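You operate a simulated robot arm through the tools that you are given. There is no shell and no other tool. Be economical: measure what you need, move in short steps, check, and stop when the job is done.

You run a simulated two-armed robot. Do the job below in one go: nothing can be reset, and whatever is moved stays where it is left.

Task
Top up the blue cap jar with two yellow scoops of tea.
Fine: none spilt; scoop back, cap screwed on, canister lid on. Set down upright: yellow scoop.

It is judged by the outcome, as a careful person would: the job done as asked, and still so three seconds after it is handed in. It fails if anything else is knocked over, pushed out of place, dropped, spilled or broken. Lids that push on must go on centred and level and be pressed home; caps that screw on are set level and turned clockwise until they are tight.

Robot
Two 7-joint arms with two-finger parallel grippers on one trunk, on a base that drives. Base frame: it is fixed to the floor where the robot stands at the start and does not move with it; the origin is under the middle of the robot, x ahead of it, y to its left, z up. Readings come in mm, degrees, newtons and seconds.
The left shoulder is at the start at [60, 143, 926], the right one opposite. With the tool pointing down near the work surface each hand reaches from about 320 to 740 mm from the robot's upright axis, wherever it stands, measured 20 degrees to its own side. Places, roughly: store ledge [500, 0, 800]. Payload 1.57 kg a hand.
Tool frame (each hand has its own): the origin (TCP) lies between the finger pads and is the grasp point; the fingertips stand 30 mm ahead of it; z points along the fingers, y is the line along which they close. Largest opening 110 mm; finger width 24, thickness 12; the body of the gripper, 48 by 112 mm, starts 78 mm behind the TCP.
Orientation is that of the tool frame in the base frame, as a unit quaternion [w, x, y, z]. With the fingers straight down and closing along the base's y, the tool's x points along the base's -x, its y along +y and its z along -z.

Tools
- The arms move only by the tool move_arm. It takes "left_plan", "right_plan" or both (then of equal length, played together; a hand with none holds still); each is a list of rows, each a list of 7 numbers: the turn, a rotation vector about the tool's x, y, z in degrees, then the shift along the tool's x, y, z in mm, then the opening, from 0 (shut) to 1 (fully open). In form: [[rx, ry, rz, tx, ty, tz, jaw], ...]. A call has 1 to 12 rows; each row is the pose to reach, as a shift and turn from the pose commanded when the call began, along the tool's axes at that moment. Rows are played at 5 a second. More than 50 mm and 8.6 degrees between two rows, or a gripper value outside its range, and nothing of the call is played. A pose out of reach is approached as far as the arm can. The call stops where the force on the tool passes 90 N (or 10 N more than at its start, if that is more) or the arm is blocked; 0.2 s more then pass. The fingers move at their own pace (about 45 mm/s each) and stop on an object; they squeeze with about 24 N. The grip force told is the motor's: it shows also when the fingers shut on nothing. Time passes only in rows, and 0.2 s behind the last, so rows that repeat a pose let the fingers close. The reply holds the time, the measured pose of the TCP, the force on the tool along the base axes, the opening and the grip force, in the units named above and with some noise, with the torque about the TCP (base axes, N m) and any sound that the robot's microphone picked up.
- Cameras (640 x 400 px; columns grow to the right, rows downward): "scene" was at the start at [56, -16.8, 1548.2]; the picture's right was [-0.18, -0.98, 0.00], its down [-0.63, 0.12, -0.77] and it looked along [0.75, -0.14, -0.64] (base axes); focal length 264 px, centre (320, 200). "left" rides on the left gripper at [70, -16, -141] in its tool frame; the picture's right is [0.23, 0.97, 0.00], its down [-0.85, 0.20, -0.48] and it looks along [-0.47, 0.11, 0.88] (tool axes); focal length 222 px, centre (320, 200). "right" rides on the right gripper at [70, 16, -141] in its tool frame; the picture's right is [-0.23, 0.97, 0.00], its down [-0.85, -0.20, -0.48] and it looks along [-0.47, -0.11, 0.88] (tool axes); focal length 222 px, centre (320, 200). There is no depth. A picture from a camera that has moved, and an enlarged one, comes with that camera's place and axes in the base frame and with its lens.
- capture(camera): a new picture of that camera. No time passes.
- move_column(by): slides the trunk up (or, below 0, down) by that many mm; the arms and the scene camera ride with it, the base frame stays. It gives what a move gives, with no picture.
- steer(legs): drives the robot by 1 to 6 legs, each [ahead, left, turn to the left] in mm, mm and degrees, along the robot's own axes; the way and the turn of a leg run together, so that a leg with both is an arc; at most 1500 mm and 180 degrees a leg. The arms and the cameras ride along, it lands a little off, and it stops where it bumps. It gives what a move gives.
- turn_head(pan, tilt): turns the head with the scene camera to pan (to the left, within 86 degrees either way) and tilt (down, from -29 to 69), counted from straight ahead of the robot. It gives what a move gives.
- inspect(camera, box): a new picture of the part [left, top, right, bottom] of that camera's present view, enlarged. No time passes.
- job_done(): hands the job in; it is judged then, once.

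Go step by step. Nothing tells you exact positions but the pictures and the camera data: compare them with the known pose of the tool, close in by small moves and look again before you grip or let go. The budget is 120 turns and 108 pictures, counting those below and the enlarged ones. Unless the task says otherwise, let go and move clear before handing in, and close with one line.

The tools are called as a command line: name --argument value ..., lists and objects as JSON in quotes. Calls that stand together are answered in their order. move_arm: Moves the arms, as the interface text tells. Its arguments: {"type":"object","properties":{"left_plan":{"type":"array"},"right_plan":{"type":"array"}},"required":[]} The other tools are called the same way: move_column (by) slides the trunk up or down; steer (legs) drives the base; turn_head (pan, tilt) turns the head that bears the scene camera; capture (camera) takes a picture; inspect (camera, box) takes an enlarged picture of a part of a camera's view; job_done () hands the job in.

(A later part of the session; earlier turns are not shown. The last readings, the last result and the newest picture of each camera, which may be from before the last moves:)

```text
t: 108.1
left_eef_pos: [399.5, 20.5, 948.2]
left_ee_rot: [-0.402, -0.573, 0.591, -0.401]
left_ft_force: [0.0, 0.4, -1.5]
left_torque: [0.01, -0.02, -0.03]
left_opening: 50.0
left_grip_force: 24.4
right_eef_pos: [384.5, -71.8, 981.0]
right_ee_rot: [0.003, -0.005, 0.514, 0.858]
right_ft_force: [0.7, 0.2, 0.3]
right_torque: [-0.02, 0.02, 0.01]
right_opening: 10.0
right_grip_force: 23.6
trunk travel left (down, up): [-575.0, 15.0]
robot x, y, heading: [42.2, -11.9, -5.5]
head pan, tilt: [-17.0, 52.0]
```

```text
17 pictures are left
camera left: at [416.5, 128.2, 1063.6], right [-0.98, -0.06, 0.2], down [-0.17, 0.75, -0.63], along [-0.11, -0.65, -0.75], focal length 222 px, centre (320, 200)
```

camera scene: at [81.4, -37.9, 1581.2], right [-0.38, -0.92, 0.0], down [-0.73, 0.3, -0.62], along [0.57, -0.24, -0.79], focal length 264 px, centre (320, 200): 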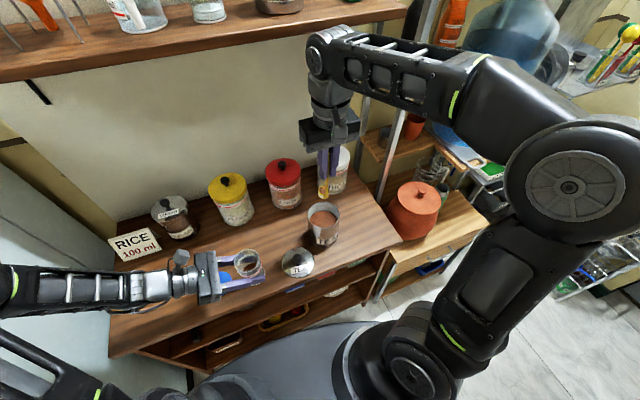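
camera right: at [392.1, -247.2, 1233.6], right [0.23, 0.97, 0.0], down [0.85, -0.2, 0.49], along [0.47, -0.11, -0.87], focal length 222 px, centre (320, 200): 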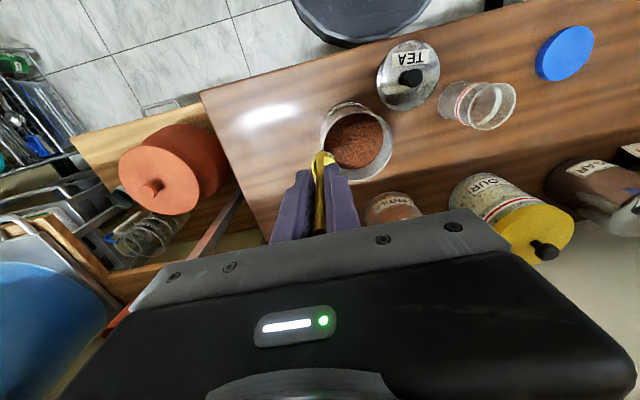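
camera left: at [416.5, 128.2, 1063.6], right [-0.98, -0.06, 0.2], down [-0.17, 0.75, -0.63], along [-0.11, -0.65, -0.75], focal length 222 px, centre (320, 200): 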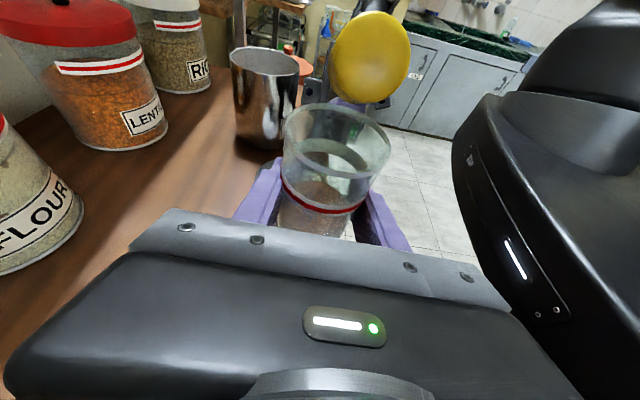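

The second scoop is in the jar, with no spill visible. I'll bring the scoop upright again and carry it back toward its home place, high over the canister.

move_arm --right_plan '[[8, 0, 0, 0, 14, 5, 0], [16, 0, 0, 0, 28, 10, 0], [22, 0, 0, 0, 36.7, 13, 0]]'

move_arm --right_plan '[[8, 0, 0, 0, 13.7, 3.5, 0], [16, 0, 0, 0, 26.8, 7.8, 0], [24, 0, 0, 0, 39.2, 14.7, 0], [32, 0, 0, 0, 50.3, 23.4, 0], [40, 0, 0, 0, 60.4, 33, 0], [48, 0, 0, 0, 69.2, 44.5, 0], [56, 0, 0, 0, 76, 56.3, 0], [64, 0, 0, 0, 81.6, 69.9, 0], [72, 0, 0, 0, 84.3, 83.3, 0], [80, 0, 0, 0, 87.8, 97.7, 0], [88, 0, 0, 0, 93.3, 112.4, 0], [96, 0, 0, 0, 97, 114.8, 0]]'

move_arm --right_plan '[[0, 0, 0, -8, -24, -12, 0], [0, 0, 0, -14, -58, -12, 0], [0, 0, 0, -20, -95, -12, 0], [0, 0, 0, -26, -132, -12, 0], [0, 0, 0, -32, -169, -10, 0], [0, 0, 0, -38, -206, -5, 0], [0, 0, 0, -44, -243, 0, 0], [0, 0, 0, -50, -280, 0, 0], [0, 0, 0, -56, -317, 0, 0], [0, 0, 0, -60, -354, 0, 0], [0, 0, 0, -64, -390, 0, 0], [0, 0, 0, -66, -410, 0, 0]]'

move_arm --right_plan '[[0, 0, 0, 0, 0, 40, 0], [0, 0, 0, 0, 0, 80, 0], [0, 0, 0, 0, 0, 120, 0], [0, 0, 0, 0, 0, 150, 0]]'

inspect --camera "scene" --box '[310, 140, 422, 240]'

```text
t: 108.9
left_eef_pos: [399.0, 22.2, 946.8]
left_ee_rot: [-0.403, -0.572, 0.591, -0.402]
left_ft_force: [-0.2, 0.4, -1.5]
left_torque: [-0.01, -0.02, 0.0]
left_opening: 49.9
left_grip_force: 24.2
right_eef_pos: [383.9, -77.3, 1018.1]
right_ee_rot: [0.002, -0.004, 0.669, 0.743]
right_ft_force: [0.1, 0.9, 0.4]
right_torque: [-0.04, 0.03, -0.02]
right_opening: 9.7
right_grip_force: 23.9
trunk travel left (down, up): [-575.0, 15.0]
robot x, y, heading: [39.7, -8.7, -5.8]
head pan, tilt: [-17.0, 52.0]
```

```text
t: 111.5
left_eef_pos: [399.7, 19.9, 947.3]
left_ee_rot: [-0.403, -0.572, 0.59, -0.402]
left_ft_force: [-0.2, -0.3, -1.7]
left_torque: [0.0, 0.01, 0.0]
left_opening: 50.0
left_grip_force: 23.5
right_eef_pos: [383.3, 25.6, 1127.8]
right_ee_rot: [0.006, 0.001, 1.0, 0.0]
right_ft_force: [-0.8, -0.2, -0.3]
right_torque: [0.02, 0.03, -0.01]
right_opening: 10.0
right_grip_force: 24.4
trunk travel left (down, up): [-575.0, 15.0]
robot x, y, heading: [37.8, -15.3, -5.3]
head pan, tilt: [-17.0, 52.0]
```

```text
t: 114.1
left_eef_pos: [399.2, 20.4, 948.1]
left_ee_rot: [-0.403, -0.572, 0.591, -0.402]
left_ft_force: [1.1, -0.4, -2.1]
left_torque: [0.0, 0.01, 0.03]
left_opening: 49.8
left_grip_force: 24.3
right_eef_pos: [449.8, -384.4, 1128.7]
right_ee_rot: [0.004, 0.0, 1.0, 0.001]
right_ft_force: [-0.5, 0.0, -0.6]
right_torque: [0.0, -0.02, 0.02]
right_opening: 9.6
right_grip_force: 24.5
trunk travel left (down, up): [-575.0, 15.0]
robot x, y, heading: [38.8, -12.4, -5.6]
head pan, tilt: [-17.0, 52.0]
```

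```text
t: 115.1
left_eef_pos: [399.1, 22.4, 947.3]
left_ee_rot: [-0.402, -0.572, 0.591, -0.401]
left_ft_force: [1.2, 0.5, -2.4]
left_torque: [-0.01, -0.01, -0.01]
left_opening: 50.1
left_grip_force: 24.0
right_eef_pos: [450.1, -384.7, 977.7]
right_ee_rot: [0.005, 0.0, 1.0, 0.001]
right_ft_force: [0.2, -0.1, -0.2]
right_torque: [0.0, 0.0, 0.0]
right_opening: 9.9
right_grip_force: 24.0
trunk travel left (down, up): [-575.0, 15.0]
robot x, y, heading: [41.9, -13.7, -5.7]
head pan, tilt: [-17.0, 52.0]
```

```text
4.00 times, centred on (366, 190) of scene
camera zoom: at [81.6, -38.3, 1581.2], right [-0.38, -0.92, 0.0], down [-0.73, 0.3, -0.62], along [0.57, -0.24, -0.79], focal length 1056 px, centre (136, 240)
```

zoom: 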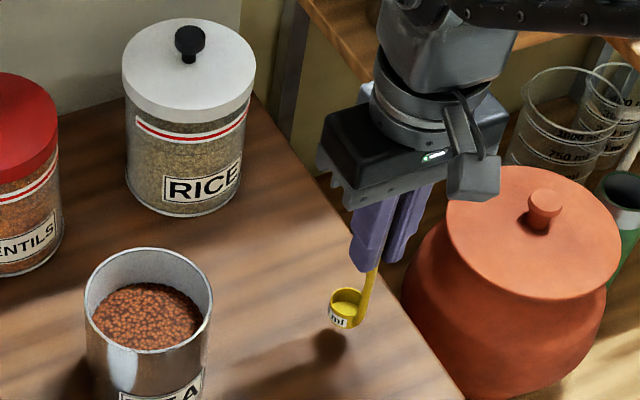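

The scoop is empty and over its home place. I'll lower it to just above the counter and then touch down gently.

move_arm --right_plan '[[0, 0, 0, 0, 0, 15, 0], [0, 0, 0, 0, 0, 28, 0], [0, 0, 0, 0, 0, 34, 0]]'

move_arm --right_plan '[[0, 0, 0, 0, 0, 2, 0], [0, 0, 0, 0, 0, 4, 0]]'

```text
t: 115.9
left_eef_pos: [398.1, 22.0, 948.3]
left_ee_rot: [-0.401, -0.573, 0.591, -0.402]
left_ft_force: [-0.5, 0.8, -1.1]
left_torque: [-0.04, 0.03, -0.01]
left_opening: 49.8
left_grip_force: 24.0
right_eef_pos: [451.9, -383.6, 944.6]
right_ee_rot: [0.005, 0.0, 1.0, 0.001]
right_ft_force: [-0.4, 0.1, 2.0]
right_torque: [-0.03, -0.02, -0.01]
right_opening: 10.0
right_grip_force: 24.0
trunk travel left (down, up): [-575.0, 15.0]
robot x, y, heading: [44.1, -10.6, -5.7]
head pan, tilt: [-17.0, 52.0]
```

```text
t: 116.5
left_eef_pos: [398.0, 21.2, 948.2]
left_ee_rot: [-0.402, -0.572, 0.591, -0.402]
left_ft_force: [0.1, 0.3, -1.7]
left_torque: [0.01, 0.0, 0.01]
left_opening: 50.0
left_grip_force: 23.8
right_eef_pos: [451.3, -382.7, 940.6]
right_ee_rot: [0.006, 0.0, 1.0, 0.0]
right_ft_force: [-3.8, -0.7, 20.3]
right_torque: [-0.07, -0.15, 0.01]
right_opening: 10.4
right_grip_force: 23.7
trunk travel left (down, up): [-575.0, 15.0]
robot x, y, heading: [42.8, -11.3, -5.3]
head pan, tilt: [-17.0, 52.0]
```

The cup is on the counter. I'll ease the pressure, open slowly and rise straight up.

move_arm --right_plan '[[0, 0, 0, 0, 0, -3.5, 0], [0, 0, 0, 0, 0, -3.5, 0], [0, 0, 0, 0, 0, -3.5, 0.12], [0, 0, 0, 0, 0, -3.5, 0.18], [0, 0, 0, 0, 0, -3.5, 0.3], [0, 0, 0, 0, 0, -3.5, 0.4], [0, 0, 0, 0, 0, -30, 0.4], [0, 0, 0, 0, 0, -65, 0.4], [0, 0, 0, 0, 0, -105, 0.4]]'

capture --camera "scene"

```text
t: 118.5
left_eef_pos: [399.3, 20.2, 947.2]
left_ee_rot: [-0.402, -0.572, 0.591, -0.401]
left_ft_force: [-0.1, -0.5, -2.1]
left_torque: [0.0, 0.01, -0.01]
left_opening: 49.8
left_grip_force: 24.5
right_eef_pos: [451.6, -384.5, 1046.3]
right_ee_rot: [0.004, 0.001, 1.0, 0.001]
right_ft_force: [-0.6, -0.5, 0.6]
right_torque: [-0.01, -0.01, 0.04]
right_opening: 44.0
right_grip_force: 0.1
trunk travel left (down, up): [-575.0, 15.0]
robot x, y, heading: [35.4, -11.6, -5.5]
head pan, tilt: [-17.0, 52.0]
```

```text
15 pictures are left
camera scene: at [80.7, -37.9, 1581.2], right [-0.38, -0.92, 0.0], down [-0.73, 0.3, -0.62], along [0.57, -0.24, -0.79], focal length 264 px, centre (320, 200)
```

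scene: 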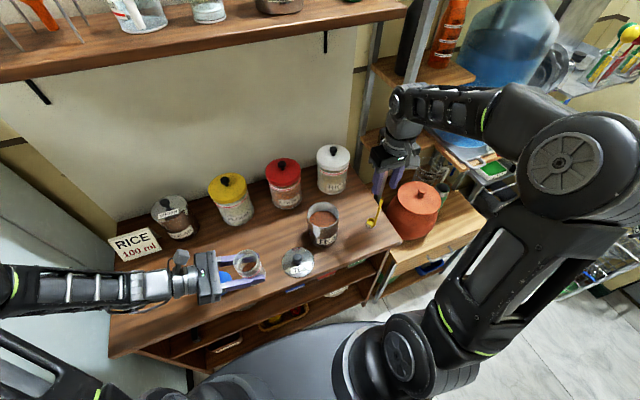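

The scoop stands upright at home. Now I'll bring the jar back over its own place and lower it toward the counter.

move_arm --left_plan '[[0, 0, 0, 5, -27, 15, 0.35], [0, 0, 0, 10.5, -54, 30, 0.35], [0, 0, 0, 15.7, -81, 45, 0.35], [0, 0, 0, -5, -81, 53, 0.35], [0, 0, 0, -25, -80.5, 60, 0.35], [0, 0, 0, -45, -80, 68, 0.35], [0, 0, 0, -56.4, -80, 72.2, 0.35]]'

move_arm --left_plan '[[0, 0, 0, -1.9, 0, 0.7, 0.35], [0, 0, 0, -3.7, 0, 1.4, 0.35]]'

```text
t: 120.1
left_eef_pos: [479.8, -28.7, 868.3]
left_ee_rot: [-0.402, -0.572, 0.591, -0.402]
left_ft_force: [0.2, -0.3, -1.5]
left_torque: [0.02, 0.03, -0.01]
left_opening: 50.1
left_grip_force: 23.8
right_eef_pos: [452.6, -384.5, 1046.8]
right_ee_rot: [0.005, 0.001, 1.0, 0.001]
right_ft_force: [-0.1, 0.4, 0.7]
right_torque: [0.01, -0.03, 0.02]
right_opening: 44.0
right_grip_force: 0.1
trunk travel left (down, up): [-575.0, 15.0]
robot x, y, heading: [40.3, -13.3, -5.5]
head pan, tilt: [-17.0, 52.0]
```

```text
t: 120.7
left_eef_pos: [478.4, -29.6, 865.4]
left_ee_rot: [-0.402, -0.572, 0.591, -0.402]
left_ft_force: [0.0, -0.3, -1.9]
left_torque: [0.03, 0.0, 0.01]
left_opening: 50.1
left_grip_force: 23.9
right_eef_pos: [452.7, -385.3, 1046.2]
right_ee_rot: [0.005, 0.001, 1.0, 0.002]
right_ft_force: [-0.7, 0.5, 0.0]
right_torque: [0.03, 0.02, 0.03]
right_opening: 44.0
right_grip_force: 0.1
trunk travel left (down, up): [-575.0, 15.0]
robot x, y, heading: [38.6, -13.4, -5.1]
head pan, tilt: [-17.0, 52.0]
```

move_arm --left_plan '[[0, 0, 0, -1.2, 0, 0.45, 0.35], [0, 0, 0, -2.4, 0, 0.9, 0.35]]'

move_arm --left_plan '[[0, 0, 0, -1, 0, 0.35, 0.35], [0, 0, 0, -1, 0, 0.35, 0.35]]'

```text
t: 121.3
left_eef_pos: [479.5, -29.4, 864.9]
left_ee_rot: [-0.403, -0.571, 0.59, -0.404]
left_ft_force: [1.3, 2.5, 10.1]
left_torque: [0.35, 0.08, -0.03]
left_opening: 49.9
left_grip_force: 24.2
right_eef_pos: [451.7, -384.2, 1045.3]
right_ee_rot: [0.006, -0.001, 1.0, 0.0]
right_ft_force: [-0.2, 0.4, 1.1]
right_torque: [-0.01, 0.0, -0.03]
right_opening: 43.9
right_grip_force: 0.1
trunk travel left (down, up): [-575.0, 15.0]
robot x, y, heading: [37.6, -13.2, -5.4]
head pan, tilt: [-17.0, 52.0]
```

```text
t: 121.9
left_eef_pos: [479.1, -28.9, 861.8]
left_ee_rot: [-0.403, -0.571, 0.591, -0.403]
left_ft_force: [3.9, -1.4, 16.8]
left_torque: [0.24, 0.05, -0.06]
left_opening: 49.8
left_grip_force: 23.8
right_eef_pos: [451.7, -385.2, 1045.5]
right_ee_rot: [0.005, -0.001, 1.0, 0.0]
right_ft_force: [0.0, 0.9, 0.4]
right_torque: [0.0, -0.06, 0.03]
right_opening: 44.1
right_grip_force: 0.1
trunk travel left (down, up): [-575.0, 15.0]
robot x, y, heading: [36.3, -10.4, -5.2]
head pan, tilt: [-17.0, 52.0]
```

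The jar is down. I'll reseat the left grip so it stands flat, and bring the right hand over the canister lid's knob.

move_arm --left_plan '[[0, 0, 0, 0, 0, 0, 0.45], [0, 0, 0, 0, 0, 0, 0.55], [0, 0, 0, 0, 0, 0, 0.55], [0, 0, 0, 0, 0, 0, 0.4], [0, 0, 0, 0, 0, 0, 0.35], [0, 0, 0, 0, 0, 0, 0.35]]'

move_arm --right_plan '[[0, 0, 0, 2, 30, 0, 0.4], [0, 0, 0, 5, 65, 0, 0.4], [0, 0, 0, 8, 100, 0, 0.4], [0, 0, 0, 12, 138, 0, 0.4], [0, 0, 0, 16, 176, 0, 0.4], [0, 0, 0, 20, 214, 0, 0.4], [0, 0, 0, 24, 250, 10, 0.4], [0, 0, 0, 26, 277, 30, 0.4], [0, 0, 0, 26, 277, 70, 0.4], [0, 0, 0, 26, 277, 110, 0.4], [0, 0, 0, 26, 277, 140, 0.4]]'

capture --camera "right"

```text
t: 123.3
left_eef_pos: [479.1, -28.8, 862.1]
left_ee_rot: [-0.403, -0.571, 0.592, -0.401]
left_ft_force: [-1.1, 0.5, 0.5]
left_torque: [0.0, 0.06, -0.01]
left_opening: 50.1
left_grip_force: 23.5
right_eef_pos: [451.6, -385.2, 1045.5]
right_ee_rot: [0.005, 0.0, 1.0, 0.001]
right_ft_force: [0.0, -0.3, -0.6]
right_torque: [0.01, 0.0, -0.01]
right_opening: 44.2
right_grip_force: 0.1
trunk travel left (down, up): [-575.0, 15.0]
robot x, y, heading: [37.8, -12.1, -5.6]
head pan, tilt: [-17.0, 52.0]
```

```text
t: 125.7
left_eef_pos: [479.0, -28.7, 861.4]
left_ee_rot: [-0.402, -0.572, 0.591, -0.402]
left_ft_force: [-0.1, 0.4, 1.1]
left_torque: [-0.02, 0.04, -0.02]
left_opening: 50.0
left_grip_force: 23.4
right_eef_pos: [425.7, -105.5, 905.3]
right_ee_rot: [0.005, 0.0, 1.0, 0.001]
right_ft_force: [0.1, -0.5, -0.5]
right_torque: [0.01, -0.02, 0.0]
right_opening: 44.0
right_grip_force: 0.1
trunk travel left (down, up): [-575.0, 15.0]
robot x, y, heading: [36.4, -12.5, -5.6]
head pan, tilt: [-17.0, 52.0]
```

```text
14 pictures are left
camera right: at [352.7, -89.7, 1047.6], right [0.23, 0.97, 0.0], down [0.85, -0.2, 0.49], along [0.47, -0.11, -0.87], focal length 222 px, centre (320, 200)
```

right: 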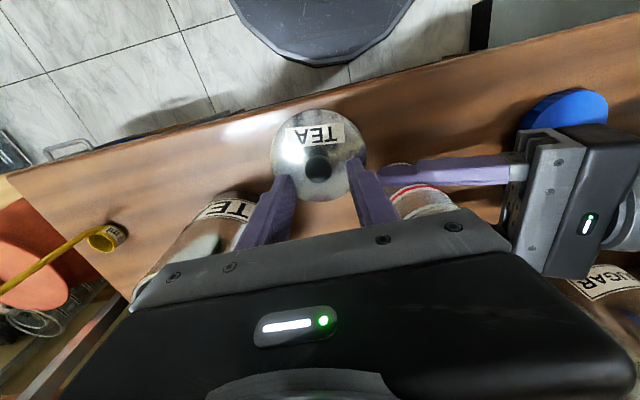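

The knob is centred between the fingers. I'll descend, grip and lift the lid.

move_arm --right_plan '[[0, 0, 0, 0, -1, 20, 0.4], [0, 0, 0, 0, -1, 36, 0.4], [0, 0, 0, 0, -1, 43, 0.4], [0, 0, 0, 0, -1, 43, 0.2], [0, 0, 0, 0, -1, 43, 0.1], [0, 0, 0, 0, -1, 43, 0.1], [0, 0, 0, 0, -1, 43, 0.1]]'

move_arm --right_plan '[[0, 0, 0, 0, 0, -15, 0.1], [0, 0, 0, 0, 0, -50, 0.1], [0, 0, 0, 0, 0, -95, 0.1], [0, 0, 0, 0, 0, -140, 0.1], [0, 0, 0, -10, -20, -180, 0.1], [0, 0, 0, -30, -55, -180, 0.1], [0, 0, 0, -50, -90, -180, 0.1], [0, 0, 0, -55, -111, -180, 0.1]]'

capture --camera "right"

inspect --camera "scene" --box '[260, 150, 388, 250]'

```text
t: 127.3
left_eef_pos: [478.7, -30.2, 862.2]
left_ee_rot: [-0.403, -0.572, 0.591, -0.402]
left_ft_force: [-0.2, 0.2, 2.0]
left_torque: [0.0, 0.05, 0.01]
left_opening: 50.0
left_grip_force: 24.2
right_eef_pos: [426.7, -108.3, 863.4]
right_ee_rot: [0.005, 0.001, 1.0, 0.002]
right_ft_force: [-0.7, 1.1, -0.2]
right_torque: [0.02, 0.02, -0.02]
right_opening: 24.2
right_grip_force: 24.2
trunk travel left (down, up): [-575.0, 15.0]
robot x, y, heading: [39.2, -10.8, -5.4]
head pan, tilt: [-17.0, 52.0]
```

```text
t: 129.1
left_eef_pos: [479.5, -29.1, 861.6]
left_ee_rot: [-0.402, -0.572, 0.59, -0.402]
left_ft_force: [-0.1, -0.3, 0.8]
left_torque: [-0.07, 0.04, -0.01]
left_opening: 49.9
left_grip_force: 24.1
right_eef_pos: [478.3, -221.8, 1044.0]
right_ee_rot: [0.005, -0.001, 1.0, 0.001]
right_ft_force: [-0.1, 0.1, -0.5]
right_torque: [-0.01, 0.02, -0.01]
right_opening: 24.1
right_grip_force: 24.0
trunk travel left (down, up): [-575.0, 15.0]
robot x, y, heading: [39.6, -8.9, -5.7]
head pan, tilt: [-17.0, 52.0]
```

```text
13 pictures are left
camera right: at [405.5, -204.5, 1185.6], right [0.23, 0.97, 0.0], down [0.85, -0.2, 0.49], along [0.47, -0.11, -0.87], focal length 222 px, centre (320, 200)
```

right: 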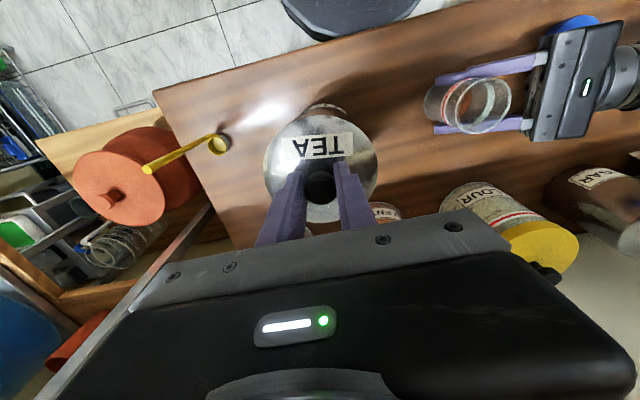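

```text
4.00 times, centred on (324, 200) of scene
camera zoom: at [81.1, -38.4, 1581.2], right [-0.38, -0.92, 0.0], down [-0.73, 0.3, -0.62], along [0.57, -0.24, -0.79], focal length 1056 px, centre (304, 200)
```

zoom: 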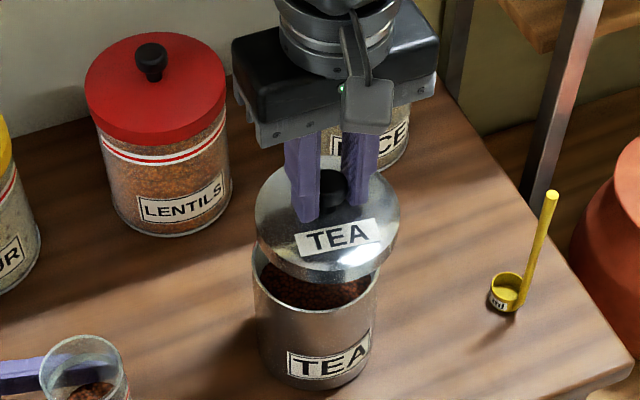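

The lid is level above the canister. Its seated pose was TCP (483.5,-217.4,984); I'll correct by ~2 mm and lower to just above the rim, then check.

move_arm --right_plan '[[0, 0, 0, -2.5, 1.5, 10, 0.1], [0, 0, 0, -2.5, 1.5, 25, 0.1], [0, 0, 0, -2.5, 1.5, 40, 0.1], [0, 0, 0, -2.5, 1.5, 40, 0.1]]'

move_arm --right_plan '[[0, 0, 0, 0, 0, 3, 0.1], [0, 0, 0, 0, 0, 3, 0.1]]'

inspect --camera "scene" --box '[280, 170, 376, 245]'

```text
t: 130.1
left_eef_pos: [479.2, -28.9, 861.6]
left_ee_rot: [-0.402, -0.572, 0.591, -0.402]
left_ft_force: [0.1, -0.3, 2.3]
left_torque: [0.0, 0.08, -0.02]
left_opening: 49.9
left_grip_force: 23.7
right_eef_pos: [481.5, -218.2, 1003.0]
right_ee_rot: [0.006, 0.0, 1.0, 0.001]
right_ft_force: [0.0, 0.0, 0.2]
right_torque: [0.0, -0.03, 0.0]
right_opening: 24.0
right_grip_force: 24.3
trunk travel left (down, up): [-575.0, 15.0]
robot x, y, heading: [35.4, -11.6, -5.4]
head pan, tilt: [-17.0, 52.0]
```

```text
t: 130.7
left_eef_pos: [479.6, -29.3, 860.5]
left_ee_rot: [-0.403, -0.572, 0.591, -0.402]
left_ft_force: [0.4, 0.4, 1.8]
left_torque: [-0.02, 0.09, 0.0]
left_opening: 50.0
left_grip_force: 24.2
right_eef_pos: [482.2, -218.9, 1000.5]
right_ee_rot: [0.006, -0.001, 1.0, 0.0]
right_ft_force: [-0.1, 1.2, 0.1]
right_torque: [0.02, -0.01, 0.04]
right_opening: 24.2
right_grip_force: 24.1
trunk travel left (down, up): [-575.0, 15.0]
robot x, y, heading: [37.0, -8.7, -5.3]
head pan, tilt: [-17.0, 52.0]
```

```text
5.33 times, centred on (328, 208) of scene
camera zoom: at [81.1, -38.1, 1581.2], right [-0.38, -0.92, 0.0], down [-0.73, 0.3, -0.62], along [0.57, -0.24, -0.79], focal length 1408 px, centre (277, 160)
```

zoom: 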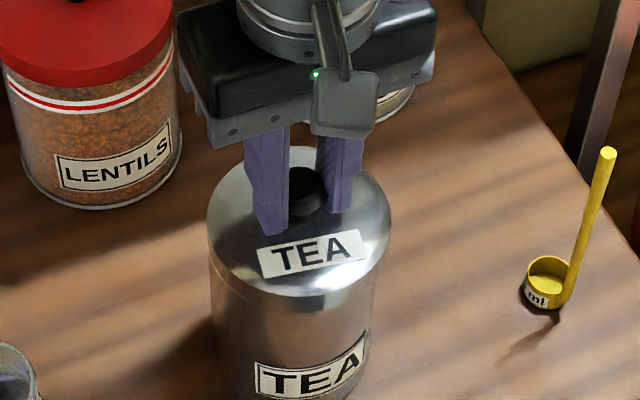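

Well centred visually. I'll nudge 1 mm and press down slowly, watching for the snap.

move_arm --right_plan '[[0, 0, 0, -1.2, 0.8, 2, 0.1], [0, 0, 0, -1.2, 0.8, 5, 0.1], [0, 0, 0, -1.2, 0.8, 8, 0.1]]'

move_arm --right_plan '[[0, 0, 0, 0, 0, 2, 0.1], [0, 0, 0, 0, 0, 4, 0.1], [0, 0, 0, 0, 0, 6, 0.1], [0, 0, 0, 0, 0, 8, 0.1], [0, 0, 0, 0, 0, 10, 0.1], [0, 0, 0, 0, 0, 12, 0.1]]'

```text
t: 131.5
left_eef_pos: [479.2, -28.8, 862.4]
left_ee_rot: [-0.402, -0.573, 0.591, -0.402]
left_ft_force: [-0.2, -0.7, 1.7]
left_torque: [0.0, 0.08, 0.02]
left_opening: 49.9
left_grip_force: 23.8
right_eef_pos: [484.0, -217.6, 992.6]
right_ee_rot: [0.005, 0.0, 1.0, 0.001]
right_ft_force: [-0.5, 0.5, 0.2]
right_torque: [0.02, 0.01, -0.02]
right_opening: 24.1
right_grip_force: 23.7
trunk travel left (down, up): [-575.0, 15.0]
robot x, y, heading: [37.6, -9.0, -5.5]
head pan, tilt: [-17.0, 52.0]
```

```text
t: 132.9
left_eef_pos: [479.0, -28.8, 861.6]
left_ee_rot: [-0.402, -0.572, 0.591, -0.402]
left_ft_force: [0.0, 0.7, 0.2]
left_torque: [0.01, 0.01, 0.03]
left_opening: 49.9
left_grip_force: 24.2
right_eef_pos: [484.7, -216.0, 983.8]
right_ee_rot: [0.008, 0.0, 1.0, 0.001]
right_ft_force: [4.2, -3.5, 25.0]
right_torque: [-0.04, 0.27, 0.09]
right_opening: 23.9
right_grip_force: 23.7
trunk travel left (down, up): [-575.0, 15.0]
robot x, y, heading: [40.4, -8.7, -5.5]
head pan, tilt: [-17.0, 52.0]
heard: snap
```

The lid snapped home (z matches). I'll release and move the right hand clear to the right, then free the jar with the left and back off along the earlier safe path.

move_arm --right_plan '[[0, 0, 0, 0, 0, -1, 0.1], [0, 0, 0, 0, 0, -1, 0.25], [0, 0, 0, 0, 0, -1, 0.4], [0, 0, 0, 0, 0, -1, 0.5], [0, 0, 0, 0, 0, -30, 0.5], [0, 0, 0, 0, 0, -70, 0.5], [0, 0, 0, 30, -30, -100, 0.5], [0, 0, 0, 60, -65, -110, 0.5], [0, 0, 0, 90, -100, -110, 0.5], [0, 0, 0, 110, -130, -110, 0.5]]'

move_arm --left_plan '[[0, 0, 0, 0, 0, 0, 0.6], [0, 0, 0, 0, 0, 0, 0.8], [0, 0, 0, 0, 0, -20, 0.8], [0, 0, 0, 0, 0, -60, 0.8], [0, 0, 0, 0, 0, -100, 0.8], [0, 0, 0, 0, 0, -135, 0.8], [0, 0, 0, 0, 0, -156, 0.8]]'

move_arm --left_plan '[[-4.4, -3.94, 6.25, 8, 7, -12, 0.8], [-8.8, -7.88, 12.5, 16, 14, -24, 0.8], [-13.2, -11.82, 18.75, 24, 21, -36, 0.8], [-17.6, -15.76, 25, 31, 28, -48, 0.8], [-22, -19.7, 31.25, 39, 35, -60, 0.8], [-26.4, -23.64, 37.5, 47, 42, -72, 0.8], [-30.8, -27.58, 43.75, 55, 49, -84, 0.8], [-35.2, -31.5, 50, 62, 56, -96, 0.9], [-39.6, -35.5, 56.25, 70, 63, -108, 0.9], [-44, -39.4, 62.5, 78, 70, -120, 0.9], [-48.4, -43.3, 68.75, 86, 77, -132, 0.9], [-52.8, -47.3, 75, 93, 83, -143, 0.9]]'

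capture --camera "scene"

```text
refused: row 7 steps farther than a row can; nothing moved
```

```text
t: 134.5
left_eef_pos: [482.7, 118.5, 919.5]
left_ee_rot: [-0.403, -0.572, 0.59, -0.403]
left_ft_force: [0.2, 0.0, -0.4]
left_torque: [-0.03, 0.01, -0.03]
left_opening: 88.1
left_grip_force: 0.1
right_eef_pos: [483.2, -216.2, 981.7]
right_ee_rot: [0.006, 0.0, 1.0, 0.001]
right_ft_force: [7.1, -4.1, 27.6]
right_torque: [-0.02, -0.18, 0.03]
right_opening: 23.7
right_grip_force: 24.4
trunk travel left (down, up): [-575.0, 15.0]
robot x, y, heading: [41.3, -10.7, -5.7]
head pan, tilt: [-17.0, 52.0]
```

```text
t: 137.1
left_eef_pos: [399.3, 220.5, 1053.2]
left_ee_rot: [-0.037, 0.0, 0.999, -0.036]
left_ft_force: [-0.4, 0.5, 0.5]
left_torque: [0.03, -0.01, 0.0]
left_opening: 98.8
left_grip_force: 0.0
right_eef_pos: [482.7, -216.4, 981.8]
right_ee_rot: [0.006, 0.0, 1.0, 0.001]
right_ft_force: [5.9, -3.4, 20.4]
right_torque: [-0.02, -0.12, 0.02]
right_opening: 23.5
right_grip_force: 23.9
trunk travel left (down, up): [-575.0, 15.0]
robot x, y, heading: [38.6, -10.1, -5.7]
head pan, tilt: [-17.0, 52.0]
```

```text
10 pictures are left
camera scene: at [80.1, -38.0, 1581.2], right [-0.38, -0.92, 0.0], down [-0.73, 0.3, -0.62], along [0.57, -0.24, -0.79], focal length 264 px, centre (320, 200)
```

scene: 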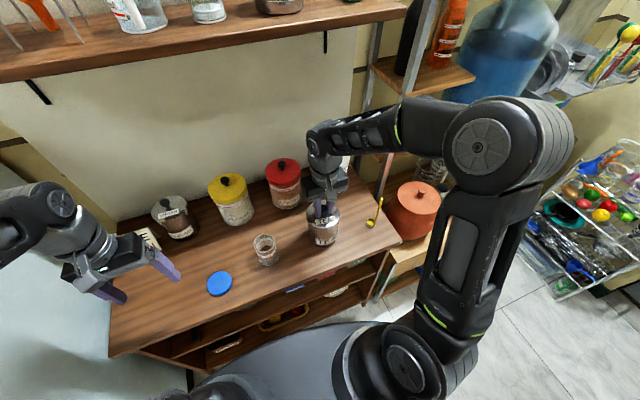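

The second and third moves ran but the right hand's release was refused (step too large). I'll release the lid now in smaller steps, and move the left hand above the cap at about (448,123).

move_arm --right_plan '[[0, 0, 0, 0, 0, -1, 0.1], [0, 0, 0, 0, 0, -1, 0.25], [0, 0, 0, 0, 0, -1, 0.4], [0, 0, 0, 0, 0, -1, 0.5], [0, 0, 0, 0, 0, -30, 0.5], [0, 0, 0, 0, 0, -70, 0.5], [0, 0, 0, 20, -20, -95, 0.5], [0, 0, 0, 45, -50, -100, 0.5], [0, 0, 0, 70, -82, -100, 0.5], [0, 0, 0, 95, -114, -100, 0.5]]'

move_arm --left_plan '[[-2, -2, 0, -10, -15, 20, 0.9], [-4.1, -4.2, 0, -20, -30, 40, 0.9], [-4.1, -4.2, 0, -30, -45, 62, 0.9], [-4.1, -4.2, 0, -40, -60, 84, 0.9], [-4.1, -4.2, 0, -50, -75, 106, 0.9], [-4.1, -4.2, 0, -58, -88.5, 126, 0.9], [-4.1, -4.2, 0, -58, -88.5, 126, 0.9]]'

capture --camera "left"

```text
t: 139.3
left_eef_pos: [398.4, 219.6, 1053.9]
left_ee_rot: [-0.038, -0.002, 0.999, -0.036]
left_ft_force: [-1.0, 0.6, -0.9]
left_torque: [0.02, -0.01, -0.01]
left_opening: 99.2
left_grip_force: 0.1
right_eef_pos: [384.9, -330.6, 1078.4]
right_ee_rot: [0.004, 0.0, 1.0, 0.001]
right_ft_force: [0.3, -0.9, 0.6]
right_torque: [0.03, 0.02, 0.01]
right_opening: 55.1
right_grip_force: 0.1
trunk travel left (down, up): [-575.0, 15.0]
robot x, y, heading: [40.5, -10.4, -5.4]
head pan, tilt: [-17.0, 52.0]
```

```text
t: 140.9
left_eef_pos: [447.8, 122.8, 929.6]
left_ee_rot: [-0.002, -0.002, 1.0, -0.001]
left_ft_force: [-0.4, 0.9, -0.3]
left_torque: [-0.01, -0.02, 0.02]
left_opening: 98.9
left_grip_force: 0.1
right_eef_pos: [386.6, -330.3, 1078.8]
right_ee_rot: [0.006, 0.0, 1.0, 0.001]
right_ft_force: [0.1, 1.0, 0.0]
right_torque: [-0.03, 0.01, 0.03]
right_opening: 54.9
right_grip_force: 0.0
trunk travel left (down, up): [-575.0, 15.0]
robot x, y, heading: [41.7, -11.0, -5.4]
head pan, tilt: [-17.0, 52.0]
```

```text
9 pictures are left
camera left: at [378.7, 106.1, 1072.2], right [-0.23, 0.97, 0.0], down [0.86, 0.2, 0.48], along [0.46, 0.11, -0.88], focal length 222 px, centre (320, 200)
```

left: 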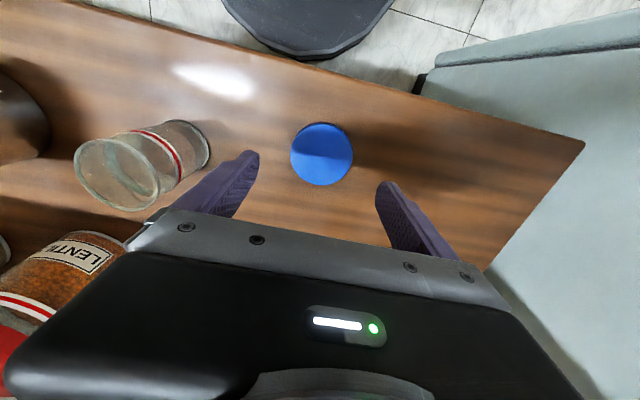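

The cap is exactly centred. I'll descend to grip it on the counter, then lift.

move_arm --left_plan '[[0, 0, 0, 0, 1.5, 30, 0.9], [0, 0, 0, 0, 1.5, 55, 0.9], [0, 0, 0, 0, 1.5, 70, 0.9], [0, 0, 0, 0, 1.5, 73, 0.9], [0, 0, 0, 0, 1.5, 73, 0.7], [0, 0, 0, 0, 1.5, 73, 0.5], [0, 0, 0, 0, 1.5, 73, 0.5], [0, 0, 0, 0, 1.5, 73, 0.5]]'

```text
t: 142.7
left_eef_pos: [445.9, 124.6, 857.1]
left_ee_rot: [-0.001, -0.001, 1.0, -0.001]
left_ft_force: [-0.2, 0.9, -0.1]
left_torque: [0.03, 0.01, 0.01]
left_opening: 69.6
left_grip_force: 24.3
right_eef_pos: [386.7, -330.7, 1078.2]
right_ee_rot: [0.005, 0.0, 1.0, 0.001]
right_ft_force: [-0.4, -0.6, 0.3]
right_torque: [-0.04, -0.01, 0.02]
right_opening: 55.2
right_grip_force: 0.1
trunk travel left (down, up): [-575.0, 15.0]
robot x, y, heading: [38.5, -9.7, -5.8]
head pan, tilt: [-17.0, 52.0]
```

The cap is held level at 69.6 mm. I'll carry it above the jar at about (478.5,-31.5) and look before lowering.

move_arm --left_plan '[[0, 0, 0, 0, 0, -15, 0.5], [0, 0, 0, 0, 0, -55, 0.5], [0, 0, 0, 0, 0, -95, 0.5], [0, 0, 0, 0, 0, -130, 0.5], [0, 0, 0, -8, -35, -130, 0.5], [0, 0, 0, -16, -75, -130, 0.5], [0, 0, 0, -24, -115, -130, 0.5], [0, 0, 0, -32, -156, -130, 0.5], [0, 0, 0, -32, -156, -115, 0.5]]'

inspect --camera "scene" --box '[214, 190, 310, 275]'

```text
t: 144.7
left_eef_pos: [481.6, -31.3, 972.5]
left_ee_rot: [-0.001, -0.003, 1.0, -0.001]
left_ft_force: [-0.1, -0.5, 0.3]
left_torque: [0.01, -0.02, -0.01]
left_opening: 69.3
left_grip_force: 24.1
right_eef_pos: [386.0, -330.2, 1077.7]
right_ee_rot: [0.005, 0.0, 1.0, 0.001]
right_ft_force: [0.2, -0.5, -0.1]
right_torque: [-0.01, -0.04, 0.02]
right_opening: 54.6
right_grip_force: 0.2
trunk travel left (down, up): [-575.0, 15.0]
robot x, y, heading: [41.5, -11.2, -5.7]
head pan, tilt: [-17.0, 52.0]
```

```text
4.71 times, centred on (262, 232) of scene
camera zoom: at [81.3, -37.6, 1581.2], right [-0.38, -0.92, 0.0], down [-0.73, 0.3, -0.62], along [0.57, -0.24, -0.79], focal length 1242 px, centre (593, 47)
```

zoom: 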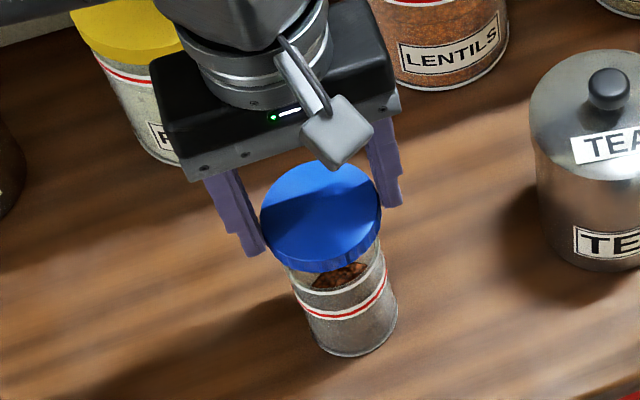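

The cap is over the jar; the jar seems about 2 mm nearer and left. I'll adjust and lower until light contact.

move_arm --left_plan '[[0, 0, 0, 2, 1.2, 8, 0.5], [0, 0, 0, 2, 1.2, 18, 0.5], [0, 0, 0, 2, 1.2, 24, 0.5]]'

move_arm --left_plan '[[0, 0, 0, 0, 0, 2, 0.5], [0, 0, 0, 0, 0, 4, 0.5]]'

move_arm --left_plan '[[0, 0, 0, 0, 0, 1.5, 0.5], [0, 0, 0, 0, 0, 3, 0.5]]'

```text
t: 145.5
left_eef_pos: [479.0, -30.8, 950.4]
left_ee_rot: [0.001, -0.002, 1.0, -0.001]
left_ft_force: [-0.9, 1.1, 19.4]
left_torque: [0.17, 0.47, -0.04]
left_opening: 69.3
left_grip_force: 23.6
right_eef_pos: [385.7, -330.3, 1078.9]
right_ee_rot: [0.005, 0.0, 1.0, 0.001]
right_ft_force: [-0.1, 0.7, -0.3]
right_torque: [-0.03, 0.01, -0.01]
right_opening: 54.9
right_grip_force: 0.1
trunk travel left (down, up): [-575.0, 15.0]
robot x, y, heading: [39.4, -11.5, -5.3]
head pan, tilt: [-17.0, 52.0]
```

```text
t: 146.1
left_eef_pos: [478.9, -31.1, 946.4]
left_ee_rot: [-0.001, -0.001, 1.0, -0.001]
left_ft_force: [-1.8, 1.5, 16.2]
left_torque: [-0.13, 0.46, -0.05]
left_opening: 69.4
left_grip_force: 23.7
right_eef_pos: [386.4, -330.6, 1078.7]
right_ee_rot: [0.006, 0.0, 1.0, 0.001]
right_ft_force: [0.6, 0.4, -1.0]
right_torque: [0.02, -0.02, -0.03]
right_opening: 54.8
right_grip_force: 0.1
trunk travel left (down, up): [-575.0, 15.0]
robot x, y, heading: [38.8, -8.3, -5.5]
head pan, tilt: [-17.0, 52.0]
```

```text
t: 146.7
left_eef_pos: [479.3, -31.7, 942.3]
left_ee_rot: [-0.002, -0.001, 1.0, -0.001]
left_ft_force: [-1.3, 1.5, 17.0]
left_torque: [-0.13, 0.47, -0.11]
left_opening: 69.2
left_grip_force: 23.7
right_eef_pos: [385.0, -330.6, 1079.4]
right_ee_rot: [0.005, 0.0, 1.0, 0.0]
right_ft_force: [-0.6, -0.2, 0.2]
right_torque: [0.03, -0.01, 0.02]
right_opening: 54.9
right_grip_force: 0.1
trunk travel left (down, up): [-575.0, 15.0]
robot x, y, heading: [40.4, -8.8, -5.6]
head pan, tilt: [-17.0, 52.0]
```

Contact came early and only on the near side, so the cap skirt is catching the jar rim. I'll lift a little and look.

move_arm --left_plan '[[0, 0, 0, 0, 0, -8, 0.5], [0, 0, 0, 0, 0, -16, 0.5]]'

inspect --camera "scene" --box '[224, 200, 304, 275]'

```text
t: 147.3
left_eef_pos: [478.2, -30.2, 956.7]
left_ee_rot: [-0.002, -0.002, 1.0, 0.0]
left_ft_force: [-0.5, 0.5, -0.7]
left_torque: [-0.01, 0.02, 0.02]
left_opening: 69.3
left_grip_force: 24.3
right_eef_pos: [386.3, -331.4, 1079.4]
right_ee_rot: [0.006, 0.0, 1.0, 0.001]
right_ft_force: [-0.4, -0.1, 0.2]
right_torque: [0.0, 0.0, -0.02]
right_opening: 55.2
right_grip_force: 0.0
trunk travel left (down, up): [-575.0, 15.0]
robot x, y, heading: [40.8, -11.0, -5.9]
head pan, tilt: [-17.0, 52.0]
```

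```text
5.33 times, centred on (264, 238) of scene
camera zoom: at [81.2, -38.2, 1581.1], right [-0.38, -0.92, 0.0], down [-0.73, 0.3, -0.62], along [0.57, -0.24, -0.79], focal length 1408 px, centre (619, 0)
```

zoom: 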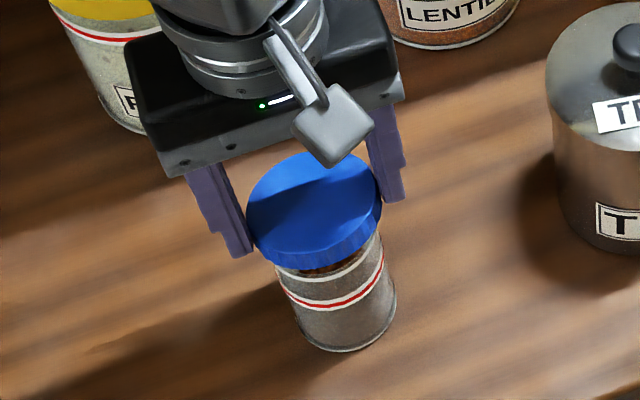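

I'll check the cap-to-jar alignment along x with the left hand's camera.

inspect --camera "left" --box '[240, 80, 400, 210]'

```text
3.08 times, centred on (320, 145) of left
camera zoom: at [409.9, -47.1, 1099.5], right [-0.23, 0.97, 0.0], down [0.86, 0.2, 0.47], along [0.46, 0.11, -0.88], focal length 684 px, centre (320, 369)
```

zoom: 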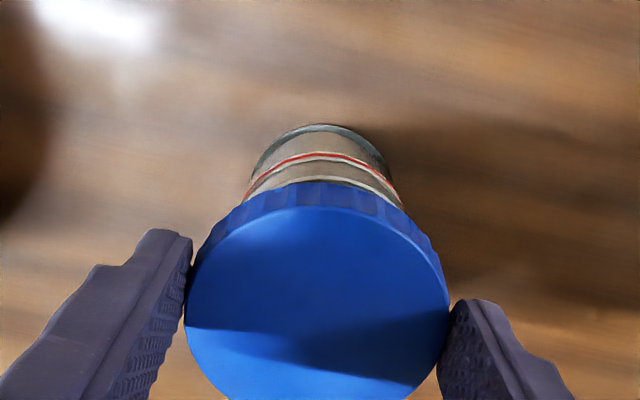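

Both the torque and this view say the cap sits about 5 mm too far in +x. I'll shift it back 5 mm and lower again.

move_arm --left_plan '[[0, 0, 0, 5, 0, 0, 0.5], [0, 0, 0, 5, 0, 6, 0.5], [0, 0, 0, 5, 0, 9, 0.5]]'

move_arm --left_plan '[[0, 0, 0, 0, 0, 2, 0.5], [0, 0, 0, 0, 0, 4, 0.5]]'

```text
t: 148.1
left_eef_pos: [474.3, -31.9, 949.8]
left_ee_rot: [0.001, -0.002, 1.0, -0.002]
left_ft_force: [1.4, 1.1, 16.4]
left_torque: [0.28, -0.52, 0.04]
left_opening: 68.9
left_grip_force: 23.8
right_eef_pos: [385.7, -331.1, 1078.9]
right_ee_rot: [0.005, 0.0, 1.0, 0.0]
right_ft_force: [-0.5, 0.5, 0.7]
right_torque: [-0.01, 0.01, 0.0]
right_opening: 55.1
right_grip_force: 0.1
trunk travel left (down, up): [-575.0, 15.0]
robot x, y, heading: [36.7, -14.4, -5.5]
head pan, tilt: [-17.0, 52.0]
```

```text
t: 148.7
left_eef_pos: [472.6, -31.4, 945.3]
left_ee_rot: [-0.001, -0.002, 1.0, -0.001]
left_ft_force: [3.0, -2.1, 18.4]
left_torque: [0.23, -0.62, -0.11]
left_opening: 68.6
left_grip_force: 23.7
right_eef_pos: [385.5, -330.5, 1079.2]
right_ee_rot: [0.005, 0.0, 1.0, 0.001]
right_ft_force: [-0.3, 0.0, 0.4]
right_torque: [0.0, -0.01, -0.02]
right_opening: 55.3
right_grip_force: 0.2
trunk travel left (down, up): [-575.0, 15.0]
robot x, y, heading: [36.9, -10.6, -5.6]
head pan, tilt: [-17.0, 52.0]
```

The cap has pivoted in the grip (now touching on the far side), so it isn't level. I'll take it back to the clear spot, press it flat on the counter to level it, and regrip centred.

move_arm --left_plan '[[0, 0, 0, 0, 0, -15, 0.5], [0, 0, 0, 0, 0, -45, 0.5], [0, 0, 0, 7, 40, -45, 0.5], [0, 0, 0, 14, 80, -45, 0.5], [0, 0, 0, 21, 120, -45, 0.5], [0, 0, 0, 27, 156, -45, 0.5], [0, 0, 0, 27, 156, 0, 0.5], [0, 0, 0, 27, 156, 45, 0.5], [0, 0, 0, 27, 156, 70, 0.5], [0, 0, 0, 27, 156, 76, 0.5], [0, 0, 0, 27, 156, 80, 0.5], [0, 0, 0, 27, 156, 84, 0.5]]'

move_arm --left_plan '[[0, 0, 0, 0, 0, 2, 0.5], [0, 0, 0, 0, 0, 3, 0.5]]'

```text
t: 151.3
left_eef_pos: [446.2, 125.3, 860.0]
left_ee_rot: [-0.002, -0.001, 1.0, -0.002]
left_ft_force: [0.6, 1.0, -0.4]
left_torque: [-0.02, -0.01, 0.0]
left_opening: 68.7
left_grip_force: 24.0
right_eef_pos: [386.1, -331.3, 1079.2]
right_ee_rot: [0.005, -0.001, 1.0, 0.001]
right_ft_force: [0.5, -0.2, -0.3]
right_torque: [-0.03, -0.02, -0.02]
right_opening: 55.0
right_grip_force: 0.1
trunk travel left (down, up): [-575.0, 15.0]
robot x, y, heading: [42.4, -9.2, -5.4]
head pan, tilt: [-17.0, 52.0]
```

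```text
t: 151.9
left_eef_pos: [446.0, 125.8, 856.8]
left_ee_rot: [-0.001, -0.001, 1.0, -0.001]
left_ft_force: [-0.2, -0.6, 0.0]
left_torque: [0.0, 0.01, -0.01]
left_opening: 68.4
left_grip_force: 23.8
right_eef_pos: [385.8, -331.5, 1077.8]
right_ee_rot: [0.006, 0.0, 1.0, 0.001]
right_ft_force: [-0.2, 0.5, 0.7]
right_torque: [0.02, 0.02, -0.03]
right_opening: 55.0
right_grip_force: 0.0
trunk travel left (down, up): [-575.0, 15.0]
robot x, y, heading: [40.6, -8.4, -5.5]
head pan, tilt: [-17.0, 52.0]
```

No contact yet, since the cap slid up a little in the fingers. I'll continue down gently.

move_arm --left_plan '[[0, 0, 0, 0, 0, 2, 0.5], [0, 0, 0, 0, 0, 4, 0.5]]'

move_arm --left_plan '[[0, 0, 0, 0, 0, 1.5, 0.5], [0, 0, 0, 0, 0, 3, 0.5]]'

```text
t: 152.5
left_eef_pos: [446.0, 125.2, 854.1]
left_ee_rot: [-0.002, -0.001, 1.0, 0.0]
left_ft_force: [-1.3, 0.8, 0.2]
left_torque: [-0.01, 0.02, 0.01]
left_opening: 68.5
left_grip_force: 23.9
right_eef_pos: [384.8, -330.8, 1079.3]
right_ee_rot: [0.005, 0.0, 1.0, 0.001]
right_ft_force: [-0.2, 0.4, -0.1]
right_torque: [-0.06, 0.0, -0.02]
right_opening: 54.9
right_grip_force: 0.0
trunk travel left (down, up): [-575.0, 15.0]
robot x, y, heading: [38.5, -11.8, -5.6]
head pan, tilt: [-17.0, 52.0]
```

```text
t: 153.1
left_eef_pos: [444.6, 124.1, 852.1]
left_ee_rot: [-0.001, -0.002, 1.0, -0.001]
left_ft_force: [-1.2, 2.5, 16.2]
left_torque: [-0.12, -0.52, 0.08]
left_opening: 68.4
left_grip_force: 24.1
right_eef_pos: [385.7, -330.5, 1078.2]
right_ee_rot: [0.005, 0.0, 1.0, 0.001]
right_ft_force: [-1.2, -0.4, 0.2]
right_torque: [0.02, 0.03, 0.0]
right_opening: 55.0
right_grip_force: 0.1
trunk travel left (down, up): [-575.0, 15.0]
robot x, y, heading: [36.9, -12.2, -5.5]
head pan, tilt: [-17.0, 52.0]
```

The far edge touched first. I'll press 2–3 mm more to level it, then open, check where the cap lies, and regrip.

move_arm --left_plan '[[0, 0, 0, 0, 0, 1.5, 0.5], [0, 0, 0, 0, 0, 2.5, 0.5], [0, 0, 0, 0, 0, 1, 0.55], [0, 0, 0, 0, 0, 0, 0.65], [0, 0, 0, 0, 0, 0, 0.8], [0, 0, 0, 0, 0, -2, 0.9], [0, 0, 0, 0, 0, -2, 0.9]]'

capture --camera "left"

```text
t: 154.7
left_eef_pos: [444.5, 125.2, 851.6]
left_ee_rot: [-0.003, -0.002, 1.0, -0.001]
left_ft_force: [0.5, -0.4, 0.4]
left_torque: [0.02, 0.0, 0.01]
left_opening: 98.8
left_grip_force: 0.1
right_eef_pos: [385.2, -330.6, 1079.4]
right_ee_rot: [0.005, 0.0, 1.0, 0.001]
right_ft_force: [0.7, -0.1, -0.4]
right_torque: [0.0, -0.02, -0.03]
right_opening: 55.0
right_grip_force: 0.0
trunk travel left (down, up): [-575.0, 15.0]
robot x, y, heading: [41.9, -13.0, -5.4]
head pan, tilt: [-17.0, 52.0]
```

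```text
5 pictures are left
camera left: at [376.2, 108.3, 993.5], right [-0.23, 0.97, 0.0], down [0.86, 0.2, 0.47], along [0.46, 0.11, -0.88], focal length 222 px, centre (320, 200)
```

left: 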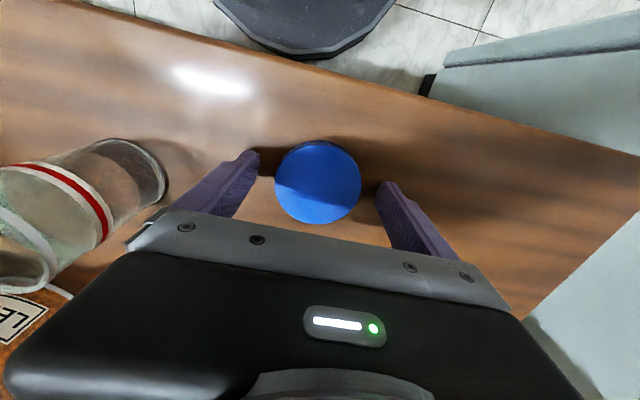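

The cap is flat, about 1.5 mm ahead of the hand's centre. I'll regrip it centred and deeper, then carry it over the jar axis at about (478.6,-31.7).

move_arm --left_plan '[[0, 0, 0, -1.5, -0.5, 0, 0.9], [0, 0, 0, -1.5, -0.5, 0, 0.7], [0, 0, 0, -1.5, -0.5, 0, 0.5], [0, 0, 0, -1.5, -0.5, 0, 0.5], [0, 0, 0, -1.5, -0.5, 0, 0.5]]'

move_arm --left_plan '[[0, 0, 0, 0, 0, -15, 0.5], [0, 0, 0, 0, 0, -55, 0.5], [0, 0, 0, 0, 0, -95, 0.5], [0, 0, 0, 0, 0, -132, 0.5], [0, 0, 0, -8, -40, -132, 0.5], [0, 0, 0, -16, -80, -132, 0.5], [0, 0, 0, -24, -120, -132, 0.5], [0, 0, 0, -32, -156, -132, 0.5], [0, 0, 0, -32, -156, -115, 0.5], [0, 0, 0, -32, -156, -105, 0.5]]'

move_arm --left_plan '[[0, 0, 0, 0, 0, 0, 0.5]]'

move_arm --left_plan '[[0, 0, 0, 0, 0, 0, 0.5]]'

move_arm --left_plan '[[0, 0, 0, 0, 0, 0, 0.5]]'

```text
t: 155.9
left_eef_pos: [446.3, 124.6, 851.8]
left_ee_rot: [-0.002, -0.002, 1.0, -0.002]
left_ft_force: [-0.9, 0.4, 0.1]
left_torque: [-0.02, -0.01, -0.01]
left_opening: 68.4
left_grip_force: 23.6
right_eef_pos: [386.1, -330.5, 1078.9]
right_ee_rot: [0.006, 0.0, 1.0, 0.001]
right_ft_force: [0.8, -0.2, -0.3]
right_torque: [-0.01, -0.02, 0.03]
right_opening: 54.9
right_grip_force: 0.2
trunk travel left (down, up): [-575.0, 15.0]
robot x, y, heading: [40.4, -8.1, -5.5]
head pan, tilt: [-17.0, 52.0]
```

```text
t: 158.1
left_eef_pos: [481.2, -30.9, 956.6]
left_ee_rot: [-0.002, -0.002, 1.0, -0.001]
left_ft_force: [0.9, 0.4, 1.1]
left_torque: [-0.02, 0.0, -0.01]
left_opening: 68.2
left_grip_force: 24.0
right_eef_pos: [386.2, -332.3, 1078.0]
right_ee_rot: [0.005, 0.0, 1.0, 0.0]
right_ft_force: [-0.2, -0.6, 0.7]
right_torque: [0.01, 0.03, -0.03]
right_opening: 54.8
right_grip_force: 0.1
trunk travel left (down, up): [-575.0, 15.0]
robot x, y, heading: [37.6, -8.5, -5.4]
head pan, tilt: [-17.0, 52.0]
```

```text
t: 158.5
left_eef_pos: [480.0, -29.7, 956.4]
left_ee_rot: [-0.001, -0.001, 1.0, -0.002]
left_ft_force: [-0.2, -0.3, 0.0]
left_torque: [0.01, -0.01, 0.01]
left_opening: 68.4
left_grip_force: 23.5
right_eef_pos: [385.8, -330.2, 1079.2]
right_ee_rot: [0.005, 0.0, 1.0, 0.001]
right_ft_force: [0.8, 0.6, -0.3]
right_torque: [0.02, 0.02, -0.02]
right_opening: 54.9
right_grip_force: 0.0
trunk travel left (down, up): [-575.0, 15.0]
robot x, y, heading: [42.5, -10.9, -5.6]
head pan, tilt: [-17.0, 52.0]
```

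```text
t: 158.9
left_eef_pos: [479.5, -30.2, 957.2]
left_ee_rot: [-0.002, -0.001, 1.0, -0.002]
left_ft_force: [0.5, -0.3, -0.3]
left_torque: [-0.02, -0.01, -0.03]
left_opening: 68.4
left_grip_force: 24.2
right_eef_pos: [386.7, -331.5, 1078.5]
right_ee_rot: [0.006, 0.0, 1.0, 0.002]
right_ft_force: [-0.4, 0.1, -0.3]
right_torque: [0.0, 0.02, 0.01]
right_opening: 55.1
right_grip_force: 0.1
trunk travel left (down, up): [-575.0, 15.0]
robot x, y, heading: [42.2, -10.1, -5.6]
head pan, tilt: [-17.0, 52.0]
```

```text
t: 159.3
left_eef_pos: [479.6, -29.9, 955.9]
left_ee_rot: [-0.002, -0.001, 1.0, -0.001]
left_ft_force: [0.9, -0.1, 0.0]
left_torque: [0.04, -0.03, 0.0]
left_opening: 68.7
left_grip_force: 23.3
right_eef_pos: [386.9, -331.0, 1079.6]
right_ee_rot: [0.006, 0.001, 1.0, 0.001]
right_ft_force: [0.3, -0.9, 0.3]
right_torque: [-0.02, 0.02, -0.02]
right_opening: 54.9
right_grip_force: 0.0
trunk travel left (down, up): [-575.0, 15.0]
robot x, y, heading: [37.0, -10.5, -5.4]
head pan, tilt: [-17.0, 52.0]
```

The hand averages (480.0,-30.2). I'll correct to the jar axis and lower in small steps, reading the torque.

move_arm --left_plan '[[0, 0, 0, 1.4, -1.4, 5, 0.5], [0, 0, 0, 1.4, -1.4, 9, 0.5]]'

move_arm --left_plan '[[0, 0, 0, 0, 0, 1.5, 0.5], [0, 0, 0, 0, 0, 3, 0.5]]'

```text
t: 159.9
left_eef_pos: [478.8, -33.0, 947.3]
left_ee_rot: [-0.002, -0.003, 1.0, -0.001]
left_ft_force: [-0.6, 0.8, -0.5]
left_torque: [-0.03, 0.05, 0.01]
left_opening: 68.6
left_grip_force: 24.3
right_eef_pos: [386.8, -330.1, 1078.8]
right_ee_rot: [0.005, 0.0, 1.0, 0.001]
right_ft_force: [-0.4, 1.7, 0.5]
right_torque: [-0.02, -0.03, 0.02]
right_opening: 54.9
right_grip_force: 0.1
trunk travel left (down, up): [-575.0, 15.0]
robot x, y, heading: [42.1, -11.4, -5.7]
head pan, tilt: [-17.0, 52.0]
```

```text
t: 160.5
left_eef_pos: [479.6, -32.4, 945.1]
left_ee_rot: [-0.003, -0.003, 1.0, -0.001]
left_ft_force: [-0.5, 3.2, 9.6]
left_torque: [0.33, 0.19, 0.0]
left_opening: 68.5
left_grip_force: 24.3
right_eef_pos: [385.7, -330.9, 1078.2]
right_ee_rot: [0.006, 0.0, 1.0, 0.002]
right_ft_force: [-0.3, 0.4, 0.0]
right_torque: [0.0, 0.0, -0.02]
right_opening: 54.9
right_grip_force: 0.1
trunk travel left (down, up): [-575.0, 15.0]
robot x, y, heading: [37.0, -12.6, -5.6]
head pan, tilt: [-17.0, 52.0]
```

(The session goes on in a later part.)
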